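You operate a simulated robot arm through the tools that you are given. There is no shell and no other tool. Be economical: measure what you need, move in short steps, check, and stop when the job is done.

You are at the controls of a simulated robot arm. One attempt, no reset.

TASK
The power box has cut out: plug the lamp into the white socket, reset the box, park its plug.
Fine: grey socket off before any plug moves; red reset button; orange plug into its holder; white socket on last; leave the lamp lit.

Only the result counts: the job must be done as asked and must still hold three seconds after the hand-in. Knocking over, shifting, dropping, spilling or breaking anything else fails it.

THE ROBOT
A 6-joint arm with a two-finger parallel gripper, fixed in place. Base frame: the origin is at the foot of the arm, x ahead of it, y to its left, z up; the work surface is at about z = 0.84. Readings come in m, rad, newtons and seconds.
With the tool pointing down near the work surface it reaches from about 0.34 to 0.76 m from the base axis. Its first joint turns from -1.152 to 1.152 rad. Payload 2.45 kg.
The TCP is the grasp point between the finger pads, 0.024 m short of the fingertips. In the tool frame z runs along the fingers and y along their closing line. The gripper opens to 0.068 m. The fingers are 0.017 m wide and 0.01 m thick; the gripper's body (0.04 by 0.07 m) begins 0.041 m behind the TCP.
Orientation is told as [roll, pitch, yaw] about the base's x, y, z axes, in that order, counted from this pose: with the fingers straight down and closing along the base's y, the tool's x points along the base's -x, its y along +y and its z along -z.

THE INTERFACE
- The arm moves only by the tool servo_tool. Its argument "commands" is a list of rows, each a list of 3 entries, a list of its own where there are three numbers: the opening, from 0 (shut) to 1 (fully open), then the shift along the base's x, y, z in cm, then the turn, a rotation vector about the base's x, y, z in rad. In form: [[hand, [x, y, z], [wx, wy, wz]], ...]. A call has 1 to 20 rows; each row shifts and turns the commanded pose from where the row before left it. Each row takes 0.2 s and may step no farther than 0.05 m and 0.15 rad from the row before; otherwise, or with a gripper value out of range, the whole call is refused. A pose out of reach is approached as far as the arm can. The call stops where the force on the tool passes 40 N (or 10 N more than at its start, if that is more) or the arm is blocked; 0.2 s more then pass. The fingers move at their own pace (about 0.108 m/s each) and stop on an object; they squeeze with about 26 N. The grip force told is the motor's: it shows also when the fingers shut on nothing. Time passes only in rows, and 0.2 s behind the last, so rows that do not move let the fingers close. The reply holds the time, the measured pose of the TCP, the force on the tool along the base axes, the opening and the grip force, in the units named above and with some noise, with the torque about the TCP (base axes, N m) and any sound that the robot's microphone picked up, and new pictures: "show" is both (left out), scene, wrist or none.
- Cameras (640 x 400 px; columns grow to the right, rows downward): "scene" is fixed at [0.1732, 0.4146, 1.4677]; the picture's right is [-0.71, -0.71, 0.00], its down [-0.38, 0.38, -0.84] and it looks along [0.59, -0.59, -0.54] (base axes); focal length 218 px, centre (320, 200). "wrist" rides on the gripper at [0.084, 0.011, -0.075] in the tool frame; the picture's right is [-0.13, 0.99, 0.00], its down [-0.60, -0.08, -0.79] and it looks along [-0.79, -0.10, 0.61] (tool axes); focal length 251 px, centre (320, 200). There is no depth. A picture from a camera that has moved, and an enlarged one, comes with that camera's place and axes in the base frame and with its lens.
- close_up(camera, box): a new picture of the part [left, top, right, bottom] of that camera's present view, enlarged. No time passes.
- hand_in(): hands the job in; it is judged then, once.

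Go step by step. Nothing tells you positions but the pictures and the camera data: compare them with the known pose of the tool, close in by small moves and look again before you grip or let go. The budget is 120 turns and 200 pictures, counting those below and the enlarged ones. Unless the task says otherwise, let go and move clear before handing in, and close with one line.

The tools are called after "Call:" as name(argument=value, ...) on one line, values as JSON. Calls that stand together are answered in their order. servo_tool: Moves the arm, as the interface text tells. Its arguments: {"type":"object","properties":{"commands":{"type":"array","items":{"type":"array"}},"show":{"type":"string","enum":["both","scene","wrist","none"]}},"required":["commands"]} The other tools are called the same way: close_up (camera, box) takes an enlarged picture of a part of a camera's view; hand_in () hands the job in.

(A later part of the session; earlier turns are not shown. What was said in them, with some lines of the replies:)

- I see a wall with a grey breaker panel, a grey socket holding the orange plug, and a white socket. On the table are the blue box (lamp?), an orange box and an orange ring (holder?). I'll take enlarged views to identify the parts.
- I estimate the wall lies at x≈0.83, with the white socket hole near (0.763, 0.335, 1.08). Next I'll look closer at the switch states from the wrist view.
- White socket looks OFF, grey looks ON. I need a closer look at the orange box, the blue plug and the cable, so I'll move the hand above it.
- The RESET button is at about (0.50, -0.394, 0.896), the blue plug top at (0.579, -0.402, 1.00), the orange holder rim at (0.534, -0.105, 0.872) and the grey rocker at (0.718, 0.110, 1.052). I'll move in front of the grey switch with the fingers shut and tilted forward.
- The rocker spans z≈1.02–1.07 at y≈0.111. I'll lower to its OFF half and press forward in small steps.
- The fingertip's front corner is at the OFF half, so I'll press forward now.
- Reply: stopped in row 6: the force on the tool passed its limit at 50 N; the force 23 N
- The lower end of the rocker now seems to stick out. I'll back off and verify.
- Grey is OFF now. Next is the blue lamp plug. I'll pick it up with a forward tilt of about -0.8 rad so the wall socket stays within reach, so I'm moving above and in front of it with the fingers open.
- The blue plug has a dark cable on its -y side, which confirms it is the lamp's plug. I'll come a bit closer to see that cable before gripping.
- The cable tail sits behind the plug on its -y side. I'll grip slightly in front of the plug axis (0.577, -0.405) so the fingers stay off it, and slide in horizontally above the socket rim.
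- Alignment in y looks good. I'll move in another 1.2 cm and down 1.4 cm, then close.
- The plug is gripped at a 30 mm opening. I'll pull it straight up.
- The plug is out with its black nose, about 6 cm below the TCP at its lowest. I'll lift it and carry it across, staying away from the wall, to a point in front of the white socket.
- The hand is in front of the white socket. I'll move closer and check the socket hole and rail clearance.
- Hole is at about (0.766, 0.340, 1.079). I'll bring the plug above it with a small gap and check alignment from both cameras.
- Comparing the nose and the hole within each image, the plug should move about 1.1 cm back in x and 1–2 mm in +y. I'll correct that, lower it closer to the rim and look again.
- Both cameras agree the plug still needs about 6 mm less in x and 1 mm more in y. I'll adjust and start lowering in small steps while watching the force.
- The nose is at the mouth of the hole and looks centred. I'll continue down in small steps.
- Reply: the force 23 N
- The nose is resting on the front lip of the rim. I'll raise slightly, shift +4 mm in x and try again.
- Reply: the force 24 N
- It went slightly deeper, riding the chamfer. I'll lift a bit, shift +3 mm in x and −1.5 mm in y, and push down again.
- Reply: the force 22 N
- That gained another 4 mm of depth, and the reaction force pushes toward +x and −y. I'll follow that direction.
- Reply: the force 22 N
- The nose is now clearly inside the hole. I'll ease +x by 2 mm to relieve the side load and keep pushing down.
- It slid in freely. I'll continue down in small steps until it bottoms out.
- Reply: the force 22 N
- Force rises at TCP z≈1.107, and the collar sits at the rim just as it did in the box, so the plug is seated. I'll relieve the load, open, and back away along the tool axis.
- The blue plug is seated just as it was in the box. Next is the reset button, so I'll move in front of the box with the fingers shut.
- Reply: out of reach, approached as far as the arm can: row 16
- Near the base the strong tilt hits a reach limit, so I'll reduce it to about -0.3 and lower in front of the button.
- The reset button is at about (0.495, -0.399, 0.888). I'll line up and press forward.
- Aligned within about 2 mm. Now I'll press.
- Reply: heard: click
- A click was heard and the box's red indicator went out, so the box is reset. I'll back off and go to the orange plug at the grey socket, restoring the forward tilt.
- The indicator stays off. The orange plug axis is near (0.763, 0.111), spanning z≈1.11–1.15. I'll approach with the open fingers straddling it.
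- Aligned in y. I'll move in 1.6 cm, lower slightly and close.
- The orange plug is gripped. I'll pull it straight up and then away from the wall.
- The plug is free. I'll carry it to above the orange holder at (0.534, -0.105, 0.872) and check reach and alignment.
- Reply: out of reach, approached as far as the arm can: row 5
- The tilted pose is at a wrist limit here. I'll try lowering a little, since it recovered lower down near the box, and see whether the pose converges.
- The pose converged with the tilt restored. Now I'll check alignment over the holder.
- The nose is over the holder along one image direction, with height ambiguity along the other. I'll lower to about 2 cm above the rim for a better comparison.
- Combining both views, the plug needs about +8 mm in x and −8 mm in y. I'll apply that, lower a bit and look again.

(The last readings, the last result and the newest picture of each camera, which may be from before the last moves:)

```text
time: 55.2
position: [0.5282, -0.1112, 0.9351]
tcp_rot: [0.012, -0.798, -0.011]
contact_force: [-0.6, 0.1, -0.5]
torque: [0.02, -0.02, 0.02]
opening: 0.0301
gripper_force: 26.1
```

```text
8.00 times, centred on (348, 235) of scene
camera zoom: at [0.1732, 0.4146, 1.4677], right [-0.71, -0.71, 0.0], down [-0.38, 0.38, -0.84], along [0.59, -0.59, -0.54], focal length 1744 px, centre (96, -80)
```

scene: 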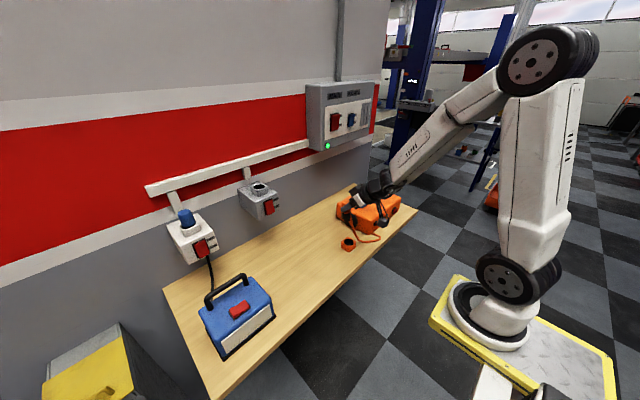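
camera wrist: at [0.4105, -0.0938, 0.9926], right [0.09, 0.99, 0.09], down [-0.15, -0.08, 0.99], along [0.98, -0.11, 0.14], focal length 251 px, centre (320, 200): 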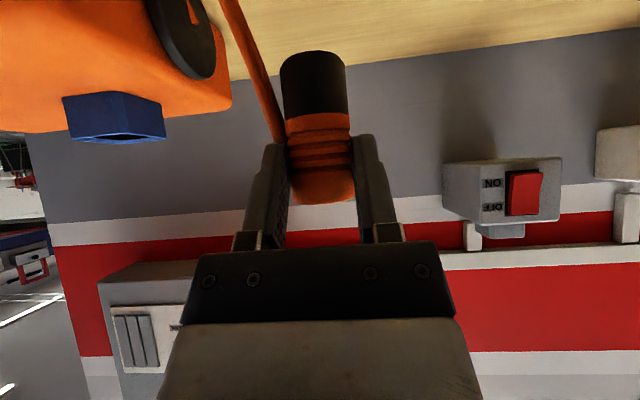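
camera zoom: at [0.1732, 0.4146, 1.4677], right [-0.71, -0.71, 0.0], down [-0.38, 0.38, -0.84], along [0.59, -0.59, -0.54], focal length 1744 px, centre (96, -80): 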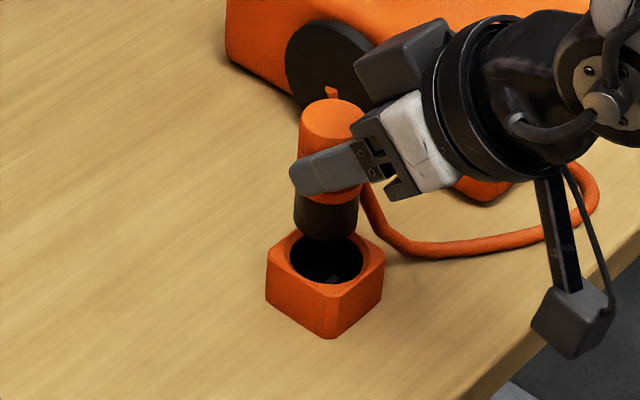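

The wrist view now clearly shows the full hole at y≈-0.104, and the scene view implies x≈0.529. I'll shift −9 mm in x and +6.5 mm in y and check again.

Call:
servo_tool(commands=[[0, [-0.9, 0.65, 0], [0, 0, 0]], [0, [0, 0, -0.5], [0, 0, 0]], [0, [0, 0, 0], [0, 0, 0]]], show="none")

Call:
close_up(camera="wrist", box=[200, 0, 440, 150])

Call:
close_up(camera="scene", box=[332, 215, 372, 255])

```text
time: 56.0
position: [0.5248, -0.1102, 0.9367]
tcp_rot: [0.014, -0.798, -0.011]
contact_force: [0.2, -0.7, -1.3]
torque: [0.01, -0.01, 0.02]
opening: 0.0302
gripper_force: 25.8
out of reach, approached as far as the arm can: row 1, 2
```

```text
2.67 times, centred on (320, 75) of wrist
camera zoom: at [0.412, -0.0994, 0.9303], right [0.09, 0.99, 0.1], down [-0.15, -0.09, 0.99], along [0.99, -0.1, 0.14], focal length 670 px, centre (320, 533)
```

zoom: 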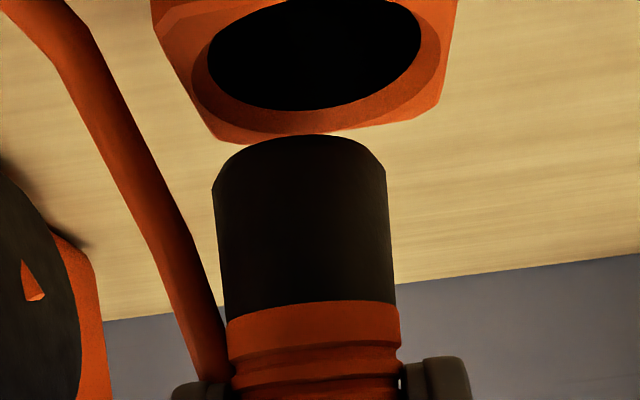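

```text
10.00 times, centred on (352, 235) of scene
camera zoom: at [0.1732, 0.4146, 1.4677], right [-0.71, -0.71, 0.0], down [-0.38, 0.38, -0.84], along [0.59, -0.59, -0.54], focal length 2180 px, centre (0, -150)
```

zoom: 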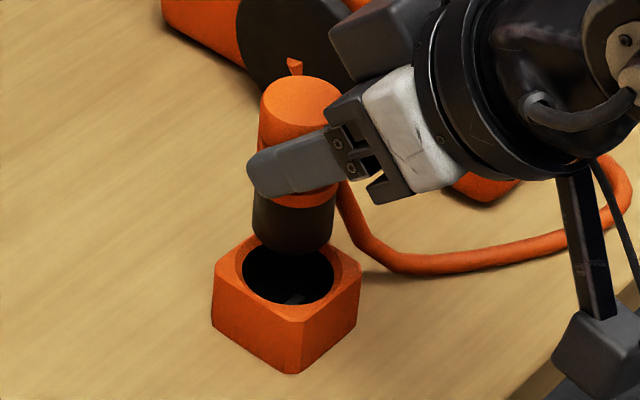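

The arm is at a reach limit with this heading. I'll rise a little and turn the hand about the vertical by −0.7 rad so it comes in more from +y, keeping the plug upright.

Call:
servo_tool(commands=[[0, [1, 0.5, 2], [0, 0, 0]], [0, [0, 0, 2], [0, 0, 0]], [0, [0.05, 0.14, 0], [0, 0, -0.14]], [0, [0.05, 0.14, 0], [0, 0, -0.14]], [0, [0.05, 0.14, 0], [0, 0, -0.14]], [0, [0.05, 0.14, 0], [0, 0, -0.14]], [0, [0.05, 0.14, 0], [0, 0, -0.14]], [0, [0, 0, 0], [0, 0, 0]]])

```text
time: 57.8
position: [0.4042, -0.3067, 0.9908]
tcp_rot: [0.011, -0.797, -0.691]
contact_force: [0.4, 0.2, -1.3]
torque: [0.01, -0.02, 0.03]
opening: 0.0303
gripper_force: 25.9
out of reach, approached as far as the arm can: row 3, 4, 5, 6, 7
camera wrist: at [0.3255, -0.228, 0.9825], right [0.7, 0.71, 0.1], down [-0.17, 0.03, 0.99], along [0.7, -0.7, 0.14], focal length 251 px, centre (320, 200)
```

scene: 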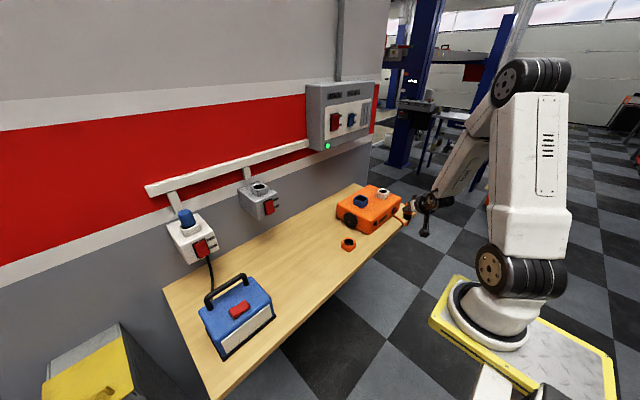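
wrist: 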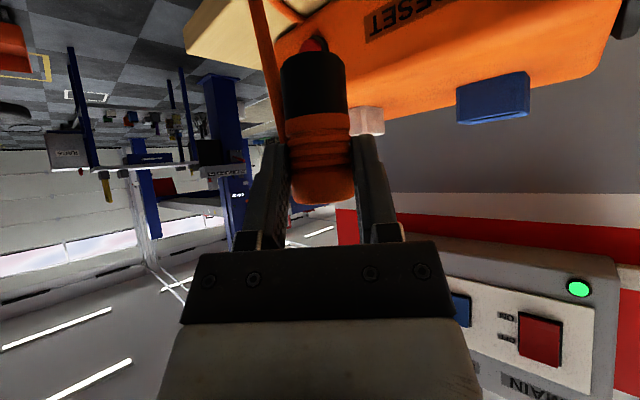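

The arm swung to y≈−0.31 because heading −0.7 is near a wrist singularity, but nothing appears disturbed. I'll rise, go outward and turn the heading back in small steps, then use a positive heading, which worked at the box.

Call:
servo_tool(commands=[[0, [0, 0, 4], [0, 0, 0]], [0, [0, 0, 4], [0, 0, 0]], [0, [1, 0, 4], [0, 0, 0]], [0, [3, 0, 2], [0, 0, 0.05]], [0, [3, 0, 0], [0, 0, 0.1]], [0, [3, 0, 0], [0, 0, 0.12]], [0, [0, 0, 0], [0, 0, 0]]])

Call:
close_up(camera="scene", box=[320, 170, 430, 255])

```text
time: 59.4
position: [0.5074, -0.3062, 1.1301]
tcp_rot: [0.0, -0.801, -0.43]
contact_force: [0.1, 0.6, -1.1]
torque: [-0.01, 0.01, 0.03]
opening: 0.0302
gripper_force: 26.0
camera wrist: at [0.4098, -0.2495, 1.1219], right [0.5, 0.86, 0.09], down [-0.17, -0.01, 0.99], along [0.85, -0.51, 0.14], focal length 251 px, centre (320, 200)
```

scene: 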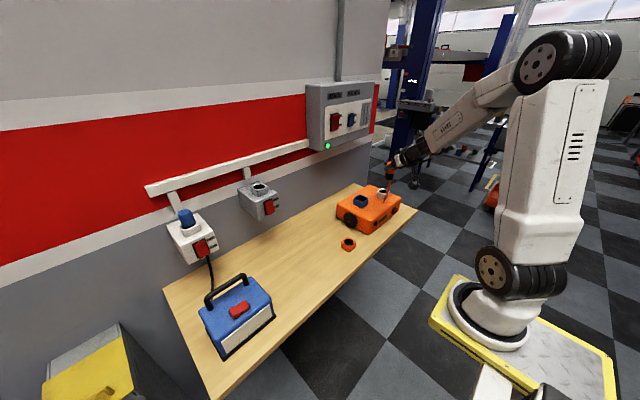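
wrist: 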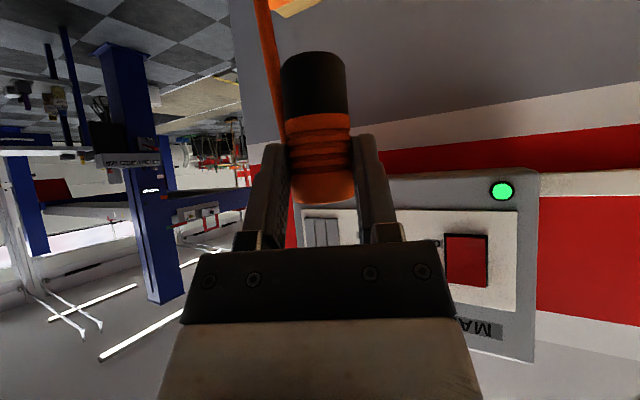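

```text
4.71 times, centred on (375, 212) of scene
camera zoom: at [0.1732, 0.4146, 1.4677], right [-0.71, -0.71, 0.0], down [-0.38, 0.38, -0.84], along [0.59, -0.59, -0.54], focal length 1026 px, centre (61, 141)
```

zoom: 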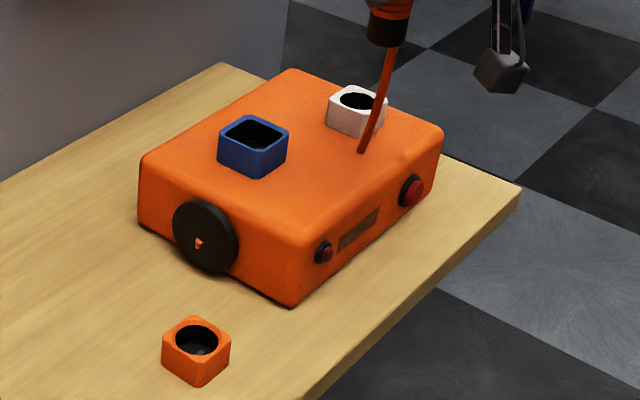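

Nothing was disturbed. I'll turn the heading to about +0.4 while keeping clear height.

Call:
servo_tool(commands=[[0, [1.5, 0, 0], [0, 0, 0.14]], [0, [1.5, 0, 0], [0, 0, 0.14]], [0, [1.5, 0, 0], [0, 0, 0.14]], [0, [1, 0, 0], [0, 0, 0.14]], [0, [0, 0, 0], [0, 0, 0.14]], [0, [0, 0, 0], [0, 0, 0.13]], [0, [0, 0, 0], [0, 0, 0]]], show="none")

```text
time: 61.0
position: [0.5603, -0.3061, 1.1298]
tcp_rot: [-0.001, -0.801, 0.4]
contact_force: [-0.3, 0.1, -0.5]
torque: [-0.04, -0.01, 0.0]
opening: 0.0303
gripper_force: 26.2
```

Heading +0.4 is reached exactly. Now I'll move over the holder and lower.

Call:
servo_tool(commands=[[0, [-0.5, 3.95, -1], [0, 0, 0]], [0, [-0.5, 3.95, -1], [0, 0, 0]], [0, [-1, 3.95, -2], [0, 0, 0]], [0, [-1, 3.95, -2], [0, 0, 0]], [0, [-1, 3.95, -3], [0, 0, 0]], [0, [0, 0, -3], [0, 0, 0]], [0, [0, 0, -3], [0, 0, 0]], [0, [0, 0, 0], [0, 0, 0]]], show="scene")

```text
refused: row 5 steps farther than a row can; nothing moved
```

Call:
servo_tool(commands=[[0, [-0.5, 3.95, -1], [0, 0, 0]], [0, [-0.5, 3.95, -1], [0, 0, 0]], [0, [-1, 3.95, -2], [0, 0, 0]], [0, [-1, 3.95, -2], [0, 0, 0]], [0, [-1, 3.95, -2], [0, 0, 0]], [0, [0, 0, -3], [0, 0, 0]], [0, [0, 0, -3], [0, 0, 0]], [0, [0, 0, 0], [0, 0, 0]]], show="scene")

```text
time: 62.8
position: [0.5208, -0.1093, 0.9905]
tcp_rot: [-0.004, -0.8, 0.397]
contact_force: [-0.1, 0.1, -0.7]
torque: [-0.01, -0.01, -0.01]
opening: 0.0302
gripper_force: 26.3
```

scene: 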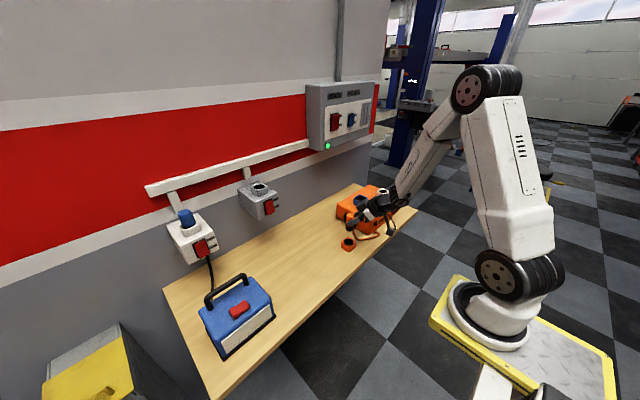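

No reach problem now. I'll lower to about 1.5 cm above the rim and look.

Call:
servo_tool(commands=[[0, [0, 0, -2], [0, 0, 0]], [0, [0, 0, -2], [0, 0, 0]], [0, [0, 0, -1.2], [0, 0, 0]], [0, [0, 0, 0], [0, 0, 0]]], show="none")

Call:
close_up(camera="wrist", box=[200, 0, 440, 150])

Call:
close_up(camera="scene", box=[332, 215, 372, 255])

```text
time: 63.8
position: [0.5219, -0.1084, 0.9392]
tcp_rot: [-0.001, -0.802, 0.398]
contact_force: [0.5, -0.4, -0.5]
torque: [0.02, 0.03, -0.04]
opening: 0.0302
gripper_force: 26.1
```

```text
2.67 times, centred on (320, 75) of wrist
camera zoom: at [0.4142, -0.1428, 0.9301], right [-0.3, 0.95, 0.09], down [-0.11, -0.13, 0.99], along [0.95, 0.29, 0.14], focal length 670 px, centre (320, 533)
```

zoom: 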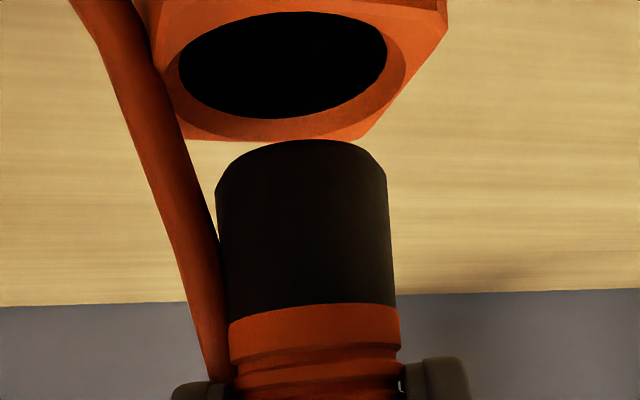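

```text
10.00 times, centred on (352, 235) of scene
camera zoom: at [0.1732, 0.4146, 1.4677], right [-0.71, -0.71, 0.0], down [-0.38, 0.38, -0.84], along [0.59, -0.59, -0.54], focal length 2180 px, centre (0, -150)
```

zoom: 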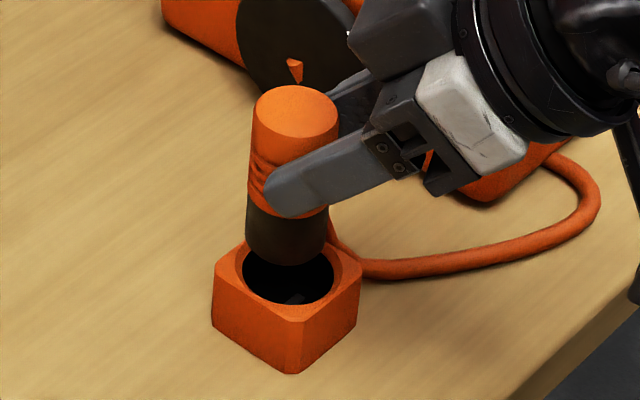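

The hole is at about (0.531, -0.106), only 2–3 mm off in y. I'll correct that and insert slowly.

Call:
servo_tool(commands=[[0, [0, -0.25, -0.5], [0, 0, 0]], [0, [0, 0, -0.5], [0, 0, 0]], [0, [0, 0, -0.4], [0, 0, 0]], [0, [0, 0, -0.3], [0, 0, 0]], [0, [0, 0, -0.3], [0, 0, 0]], [0, [0, 0, 0], [0, 0, 0]]], show="none")

Call:
close_up(camera="wrist", box=[200, 0, 440, 150])

Call:
close_up(camera="scene", box=[332, 215, 372, 255])

```text
time: 65.2
position: [0.5212, -0.1114, 0.9158]
tcp_rot: [-0.002, -0.8, 0.399]
contact_force: [0.2, -0.7, -1.7]
torque: [-0.04, 0.05, 0.01]
opening: 0.0301
gripper_force: 25.5
```

```text
2.67 times, centred on (320, 75) of wrist
camera zoom: at [0.4136, -0.1454, 0.9098], right [-0.3, 0.95, 0.09], down [-0.11, -0.13, 0.99], along [0.95, 0.29, 0.14], focal length 670 px, centre (320, 533)
```

zoom: 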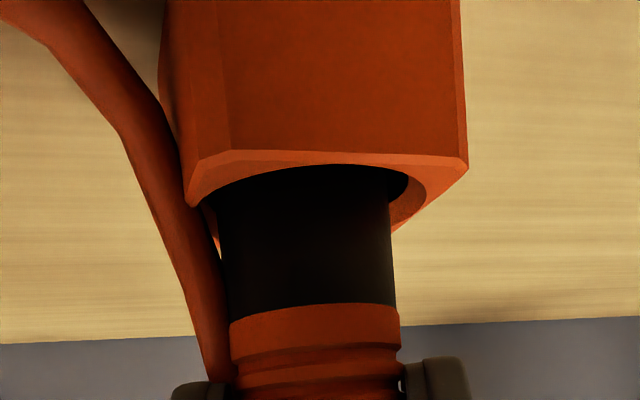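

```text
10.00 times, centred on (352, 235) of scene
camera zoom: at [0.1732, 0.4146, 1.4677], right [-0.71, -0.71, 0.0], down [-0.38, 0.38, -0.84], along [0.59, -0.59, -0.54], focal length 2180 px, centre (0, -150)
```

zoom: 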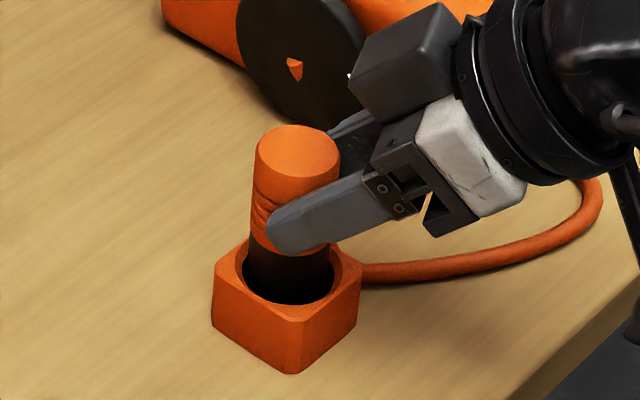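

The nose has entered the holder with no side force. I'll continue down until it bottoms.

Call:
servo_tool(commands=[[0, [0, 0, -0.4], [0, 0, 0]], [0, [0, 0, -0.4], [0, 0, 0]], [0, [0, 0, -0.3], [0, 0, 0]], [0, [0, 0, -0.3], [0, 0, 0]], [0, [0, 0, 0], [0, 0, 0]]], show="none")

Call:
close_up(camera="wrist", box=[200, 0, 440, 150])

Call:
close_up(camera="scene", box=[332, 215, 372, 255])

```text
time: 66.4
position: [0.5212, -0.1124, 0.9048]
tcp_rot: [-0.002, -0.801, 0.399]
contact_force: [0.0, 0.8, -0.6]
torque: [-0.03, -0.01, 0.04]
opening: 0.0302
gripper_force: 26.0
```

```text
2.67 times, centred on (320, 75) of wrist
camera zoom: at [0.4135, -0.1457, 0.8963], right [-0.3, 0.95, 0.09], down [-0.11, -0.13, 0.99], along [0.95, 0.29, 0.14], focal length 670 px, centre (320, 533)
```

zoom: 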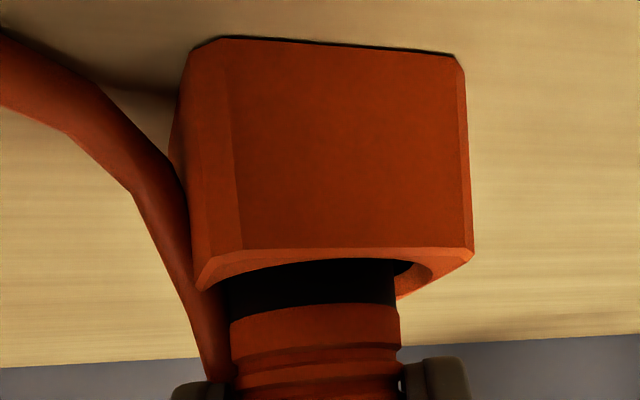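

```text
10.00 times, centred on (352, 235) of scene
camera zoom: at [0.1732, 0.4146, 1.4677], right [-0.71, -0.71, 0.0], down [-0.38, 0.38, -0.84], along [0.59, -0.59, -0.54], focal length 2180 px, centre (0, -150)
```

zoom: 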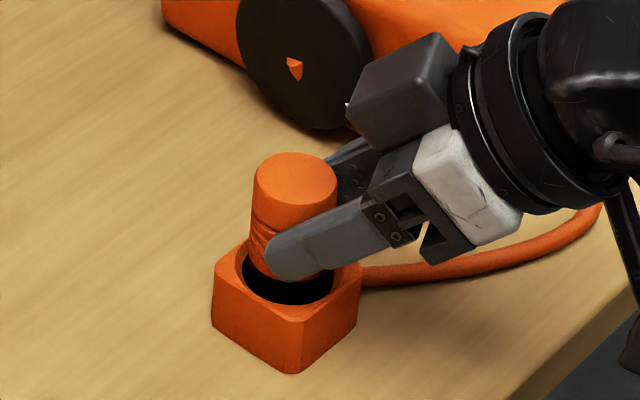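

Call:
servo_tool(commands=[[0, [0, 0, -0.3], [0, 0, 0]], [0, [0, 0, -0.3], [0, 0, 0]], [0, [0, 0, -0.2], [0, 0, 0]], [0, [0, 0, 0], [0, 0, 0]]], show="none")

Call:
close_up(camera="wrist", box=[200, 50, 440, 200])

```text
time: 67.4
position: [0.522, -0.1116, 0.8975]
tcp_rot: [-0.005, -0.806, 0.401]
contact_force: [1.4, 2.4, 22.2]
torque: [0.27, -0.45, 0.0]
opening: 0.0304
gripper_force: 25.8
```

```text
2.67 times, centred on (320, 125) of wrist
camera zoom: at [0.415, -0.1455, 0.8887], right [-0.3, 0.95, 0.09], down [-0.11, -0.13, 0.99], along [0.95, 0.29, 0.15], focal length 670 px, centre (320, 400)
```

zoom: 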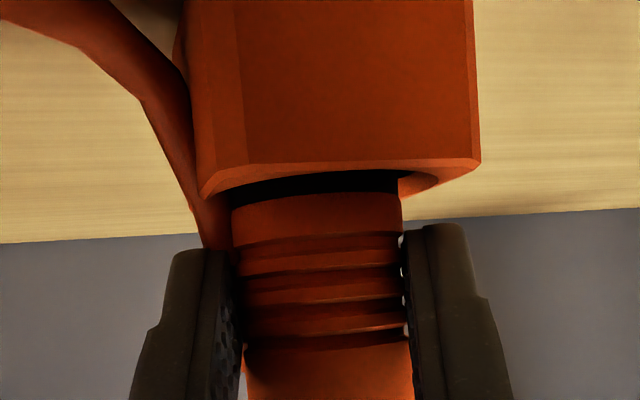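

It bottomed at z≈0.897 with 22 N. I'll relieve the load, release and retreat along the tool axis.

Call:
servo_tool(commands=[[0, [0, 0, 0.4], [0, 0, 0]], [1, [0, 0, 0], [0, 0, 0]], [1, [0, 0, 0], [0, 0, 0]], [1, [-1.3, -0.55, 1.4], [0, 0, 0]], [1, [-2, -0.85, 2.5], [0, 0, 0]], [1, [-1, -0.4, 4], [0, 0, 0]], [1, [0, 0, 4.5], [0, 0, 0]], [1, [0, 0, 4.5], [0, 0, 0]], [1, [0, 0, 0], [0, 0, 0]]])

Call:
close_up(camera="scene", box=[320, 180, 420, 260])

Call:
close_up(camera="scene", box=[150, 180, 290, 350])

```text
time: 69.4
position: [0.4787, -0.128, 1.0698]
tcp_rot: [-0.003, -0.802, 0.399]
contact_force: [-0.1, -0.2, 0.4]
torque: [0.01, -0.01, 0.0]
opening: 0.0677
gripper_force: 0.0
camera wrist: at [0.3706, -0.1611, 1.0613], right [-0.3, 0.95, 0.09], down [-0.11, -0.13, 0.99], along [0.95, 0.29, 0.14], focal length 251 px, centre (320, 200)
```

scene: 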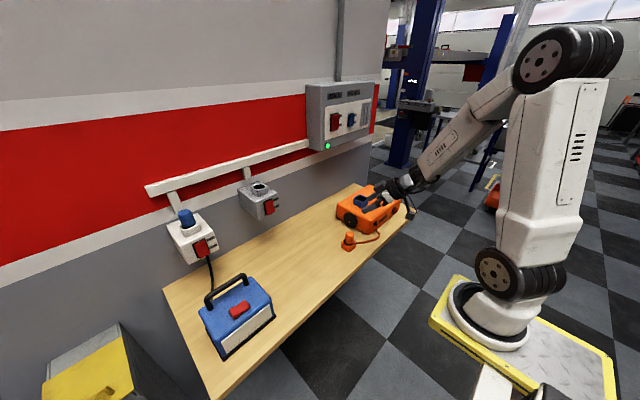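
wrist: 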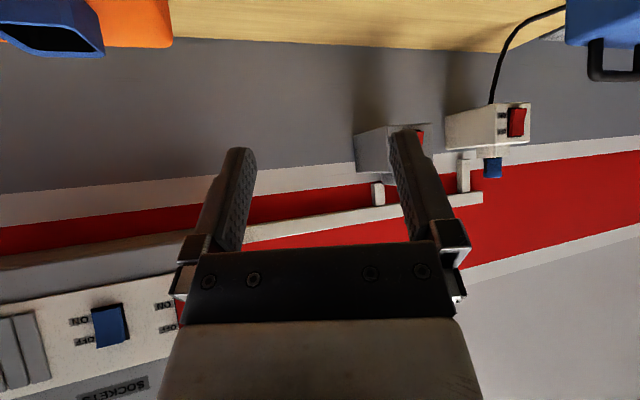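

```text
5.00 times, centred on (370, 220) of scene
camera zoom: at [0.1732, 0.4146, 1.4677], right [-0.71, -0.71, 0.0], down [-0.38, 0.38, -0.84], along [0.59, -0.59, -0.54], focal length 1090 px, centre (70, 100)
```

zoom: 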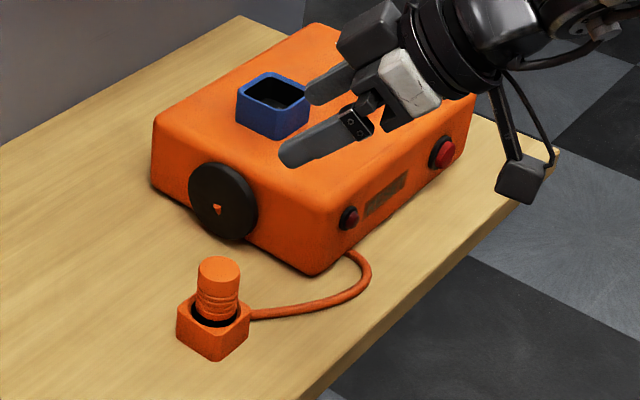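

```text
2.35 times, centred on (220, 265) of scene
camera zoom: at [0.1732, 0.4146, 1.4677], right [-0.71, -0.71, 0.0], down [-0.38, 0.38, -0.84], along [0.59, -0.59, -0.54], focal length 513 px, centre (555, 47)
```

zoom: 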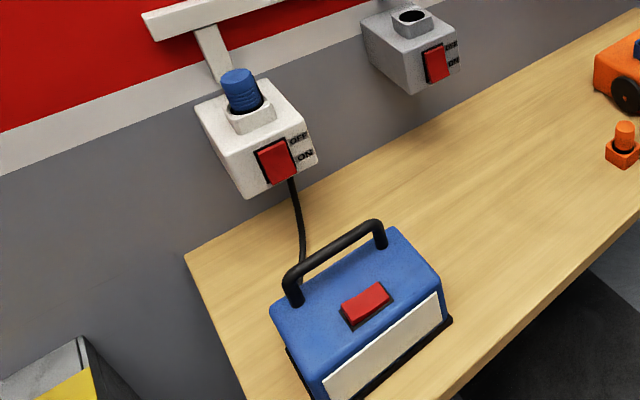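

The orange plug is parked and all else looks undisturbed. The lamp handle tops out around z≈0.985 in front of the white socket. I'll go to the white switch above that height with fingers shut, heading 0 and tilt −0.4.

Call:
servo_tool(commands=[[0, [0, 0, 3], [-0.052, 0.1228, 0]], [0, [0, 0, 3], [-0.052, 0.1228, 0]], [0, [0, 1, 3], [-0.052, 0.1228, 0]], [0, [1, 4.4, 0], [0, 0, -0.05]], [0, [1, 4.5, 0], [0, 0, -0.05]], [0, [1, 4.5, 0], [0, 0, -0.05]], [0, [1, 4.5, 0], [0, 0, -0.05]], [0, [1, 4.5, 0], [0, 0, -0.05]], [0, [1, 4.5, 0], [0, 0, -0.05]], [0, [1, 4.5, 0], [0, 0, -0.05]], [0, [1, 4.5, 0], [0, 0, -0.05]], [0, [1, 4.5, 0], [0, 0, 0]], [0, [1, 4.5, 0], [0, 0, 0]], [0, [0, 0.5, 0], [0, 0, 0]], [0, [0, 0, 0], [0, 0, 0]]])

Call:
close_up(camera="wrist", box=[200, 0, 440, 150])

```text
time: 72.6
position: [0.5765, 0.3341, 1.1589]
tcp_rot: [-0.005, -0.4, -0.002]
contact_force: [0.5, -0.2, 0.4]
torque: [0.0, 0.0, 0.0]
opening: 0.0
gripper_force: 23.2
camera wrist: at [0.4709, 0.3451, 1.1946], right [0.12, 0.99, 0.05], down [0.25, -0.08, 0.97], along [0.96, -0.11, -0.25], focal length 251 px, centre (320, 200)
```

scene: 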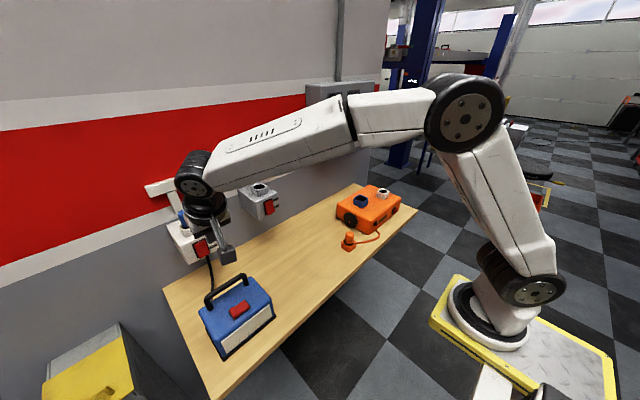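
wrist: 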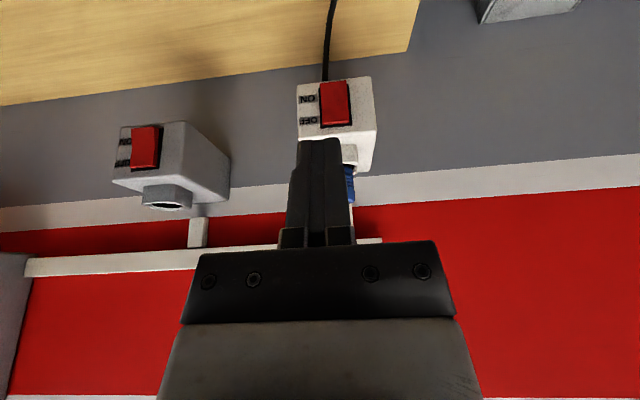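

```text
2.67 times, centred on (320, 75) of wrist
camera zoom: at [0.4709, 0.3451, 1.1946], right [0.12, 0.99, 0.05], down [0.25, -0.08, 0.97], along [0.96, -0.11, -0.25], focal length 670 px, centre (320, 533)
```

zoom: 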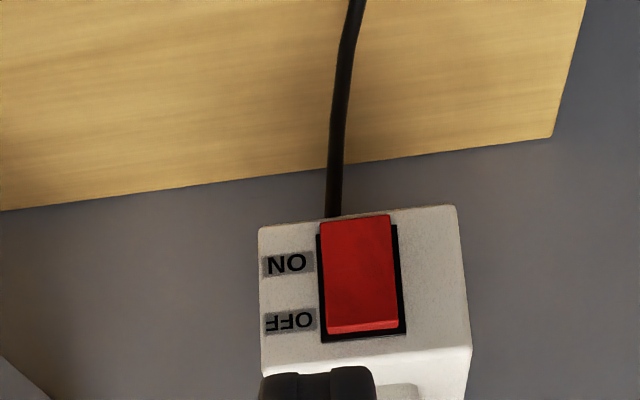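

The rocker's ON end is at about z≈1.012, y≈0.340. I'll move in above the lamp, lower, and stop just short of it.

Call:
servo_tool(commands=[[0, [3.5, 0.3, -2], [0, 0, 0]], [0, [3.5, 0.2, -2.5], [0, 0, 0]], [0, [1.5, 0, -4], [0, 0, 0]], [0, [0, 0, -4.3], [0, 0, 0]], [0, [0, 0, 0], [0, 0, 0]]])

Call:
close_up(camera="wrist", box=[220, 60, 420, 185])

Call:
close_up(camera="scene", box=[170, 210, 250, 270])

```text
time: 73.8
position: [0.6628, 0.3386, 1.0297]
tcp_rot: [-0.003, -0.402, -0.001]
contact_force: [0.7, 0.0, -0.4]
torque: [0.01, 0.02, 0.01]
opening: 0.0
gripper_force: 23.2
camera wrist: at [0.5565, 0.3497, 1.0661], right [0.12, 0.99, 0.05], down [0.25, -0.08, 0.97], along [0.96, -0.11, -0.25], focal length 251 px, centre (320, 200)
```

scene: 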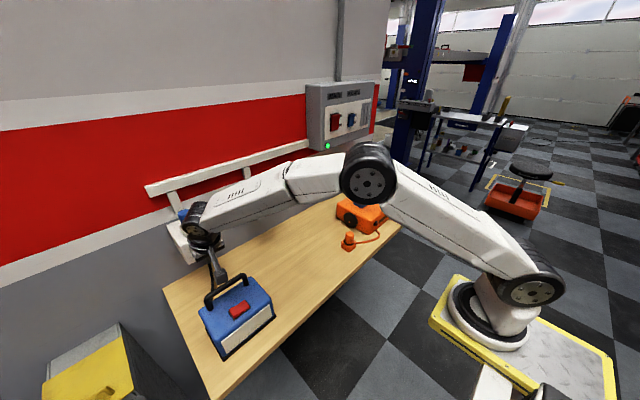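
wrist: 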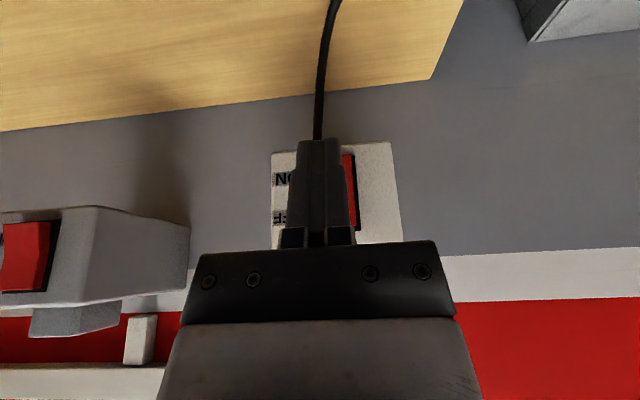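

```text
3.20 times, centred on (320, 122) of wrist
camera zoom: at [0.5565, 0.3497, 1.0661], right [0.12, 0.99, 0.05], down [0.25, -0.08, 0.97], along [0.96, -0.11, -0.25], focal length 805 px, centre (320, 448)
```

zoom: 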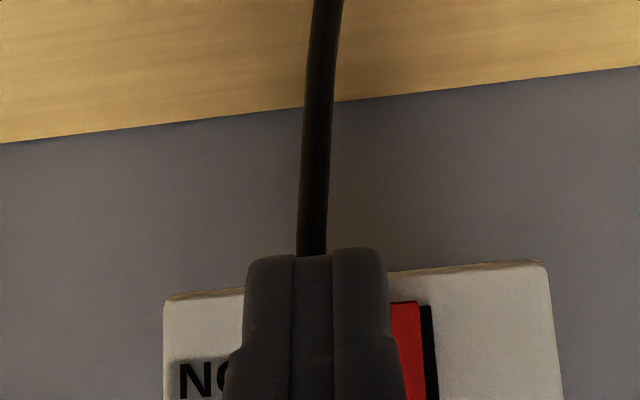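

```text
6.67 times, centred on (210, 240) of scene
camera zoom: at [0.1732, 0.4146, 1.4677], right [-0.71, -0.71, 0.0], down [-0.38, 0.38, -0.84], along [0.59, -0.59, -0.54], focal length 1453 px, centre (1053, -67)
```

zoom: 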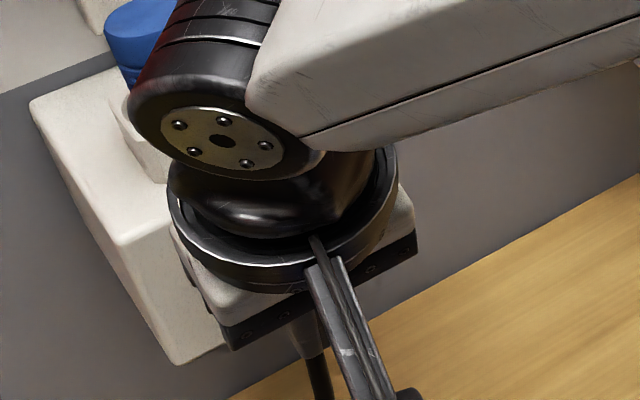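

Finger and ON end are aligned. Now I'll press forward.

Call:
servo_tool(commands=[[0, [1, 0, 0], [0, 0, 0]], [0, [0.7, 0, 0], [0, 0, 0]], [0, [0.6, 0, 0], [0, 0, 0]], [0, [0.5, 0, 0], [0, 0, 0]], [0, [0.5, 0, 0], [0, 0, 0]], [0, [0.5, 0, 0], [0, 0, 0]], [0, [0.4, 0, 0], [0, 0, 0]], [0, [0.4, 0, 0], [0, 0, 0]]])

```text
time: 75.4
position: [0.6988, 0.3392, 1.0284]
tcp_rot: [-0.009, -0.385, 0.001]
contact_force: [-5.7, 0.6, 0.0]
torque: [-0.03, 0.16, 0.04]
opening: 0.0
gripper_force: 23.3
stopped in row 7: the force on the tool passed its limit at 46 N (the readings are from after the stop); the commanded pose is now the measured one
camera wrist: at [0.5932, 0.3515, 1.0665], right [0.12, 0.99, 0.04], down [0.26, -0.07, 0.96], along [0.96, -0.11, -0.27], focal length 251 px, centre (320, 200)
```

scene: 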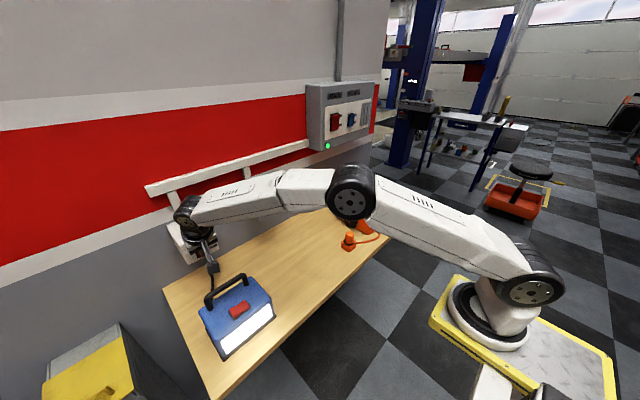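
wrist: 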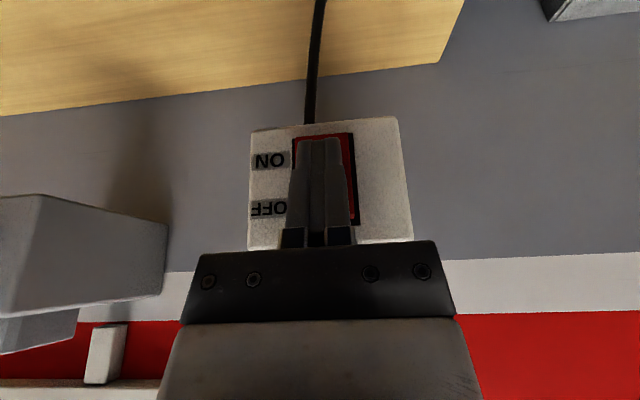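

The lamp panel is lit. I'll retreat along the reverse path and check the whole scene.

Call:
servo_tool(commands=[[0, [-2, 0, 0], [0, 0, 0]], [0, [-1.6, 0, 2], [0, 0, 0]], [0, [-1.5, 0, 4], [0, 0, 0]], [0, [-1, 0, 4], [0, 0, 0]], [0, [-3, 0, 3], [0, 0, 0]], [0, [-3, -2, 3], [0, 0, 0]], [0, [-1, -4, 2], [0, 0, 0]], [0, [-1, -4, 2], [0, 0, 0]], [0, [0, -4, 2], [0, 0, 0]], [0, [0, -4, 0], [0, 0, 0]], [0, [0, 0, 0], [0, 0, 0]]])

Call:
close_up(camera="scene", box=[150, 180, 290, 360])

Call:
close_up(camera="scene", box=[310, 170, 420, 260])

```text
time: 77.8
position: [0.5569, 0.1615, 1.2496]
tcp_rot: [-0.008, -0.388, 0.003]
contact_force: [0.0, -0.1, -0.5]
torque: [0.0, 0.0, 0.03]
opening: 0.0001
gripper_force: 23.8
camera wrist: at [0.4514, 0.1714, 1.2868], right [0.12, 0.99, 0.04], down [0.26, -0.07, 0.96], along [0.96, -0.11, -0.27], focal length 251 px, centre (320, 200)
```

scene: 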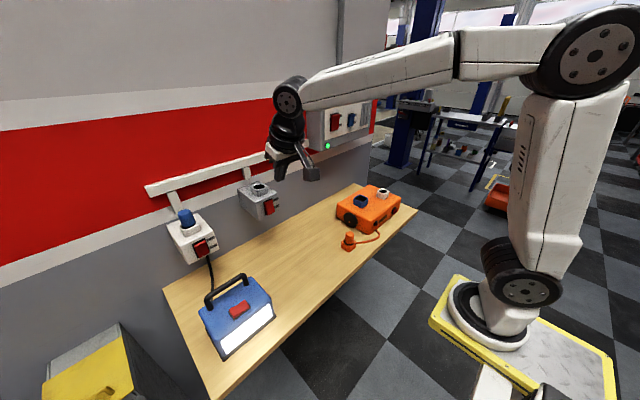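
wrist: 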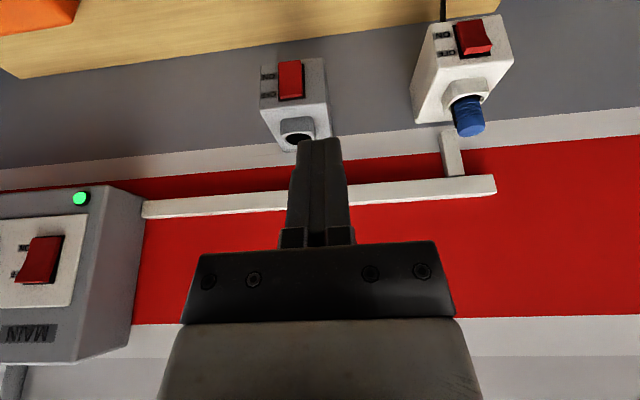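

```text
2.22 times, centred on (220, 270) of scene
camera zoom: at [0.1732, 0.4146, 1.4677], right [-0.71, -0.71, 0.0], down [-0.38, 0.38, -0.84], along [0.59, -0.59, -0.54], focal length 484 px, centre (542, 44)
```

zoom: 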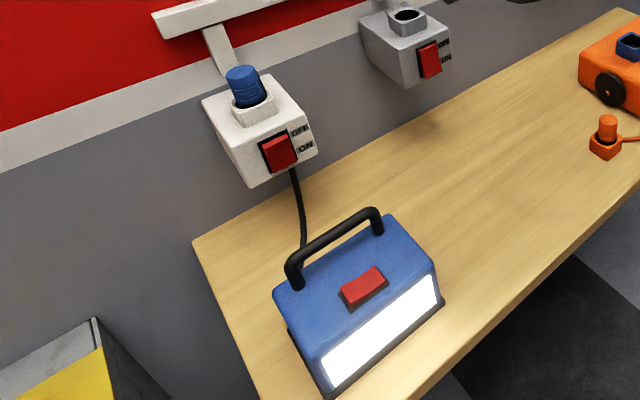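

```text
4.44 times, centred on (365, 215) of scene
camera zoom: at [0.1732, 0.4146, 1.4677], right [-0.71, -0.71, 0.0], down [-0.38, 0.38, -0.84], along [0.59, -0.59, -0.54], focal length 969 px, centre (120, 133)
```

zoom: 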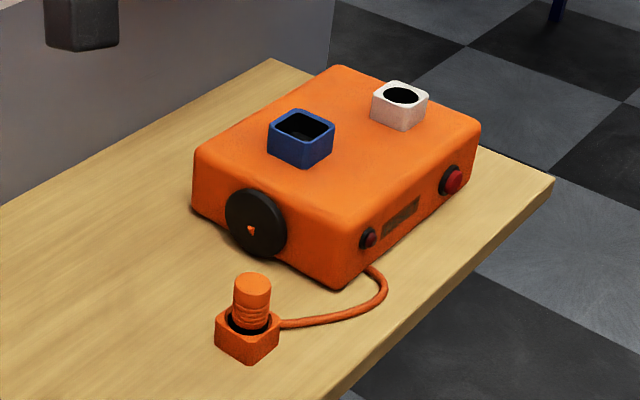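

The lamp is lit from the white socket, grey is off, the box is reset with its indicator out, and the orange plug sits in its holder. The arm is clear, so I'm handing in.

Call:
hand_in()

```text
The job is handed in.
```

The job is handed in, and the result wasn't reported back: the lamp is plugged into the white socket and lit, the grey socket is off, the box is reset, and the orange plug is in its holder.
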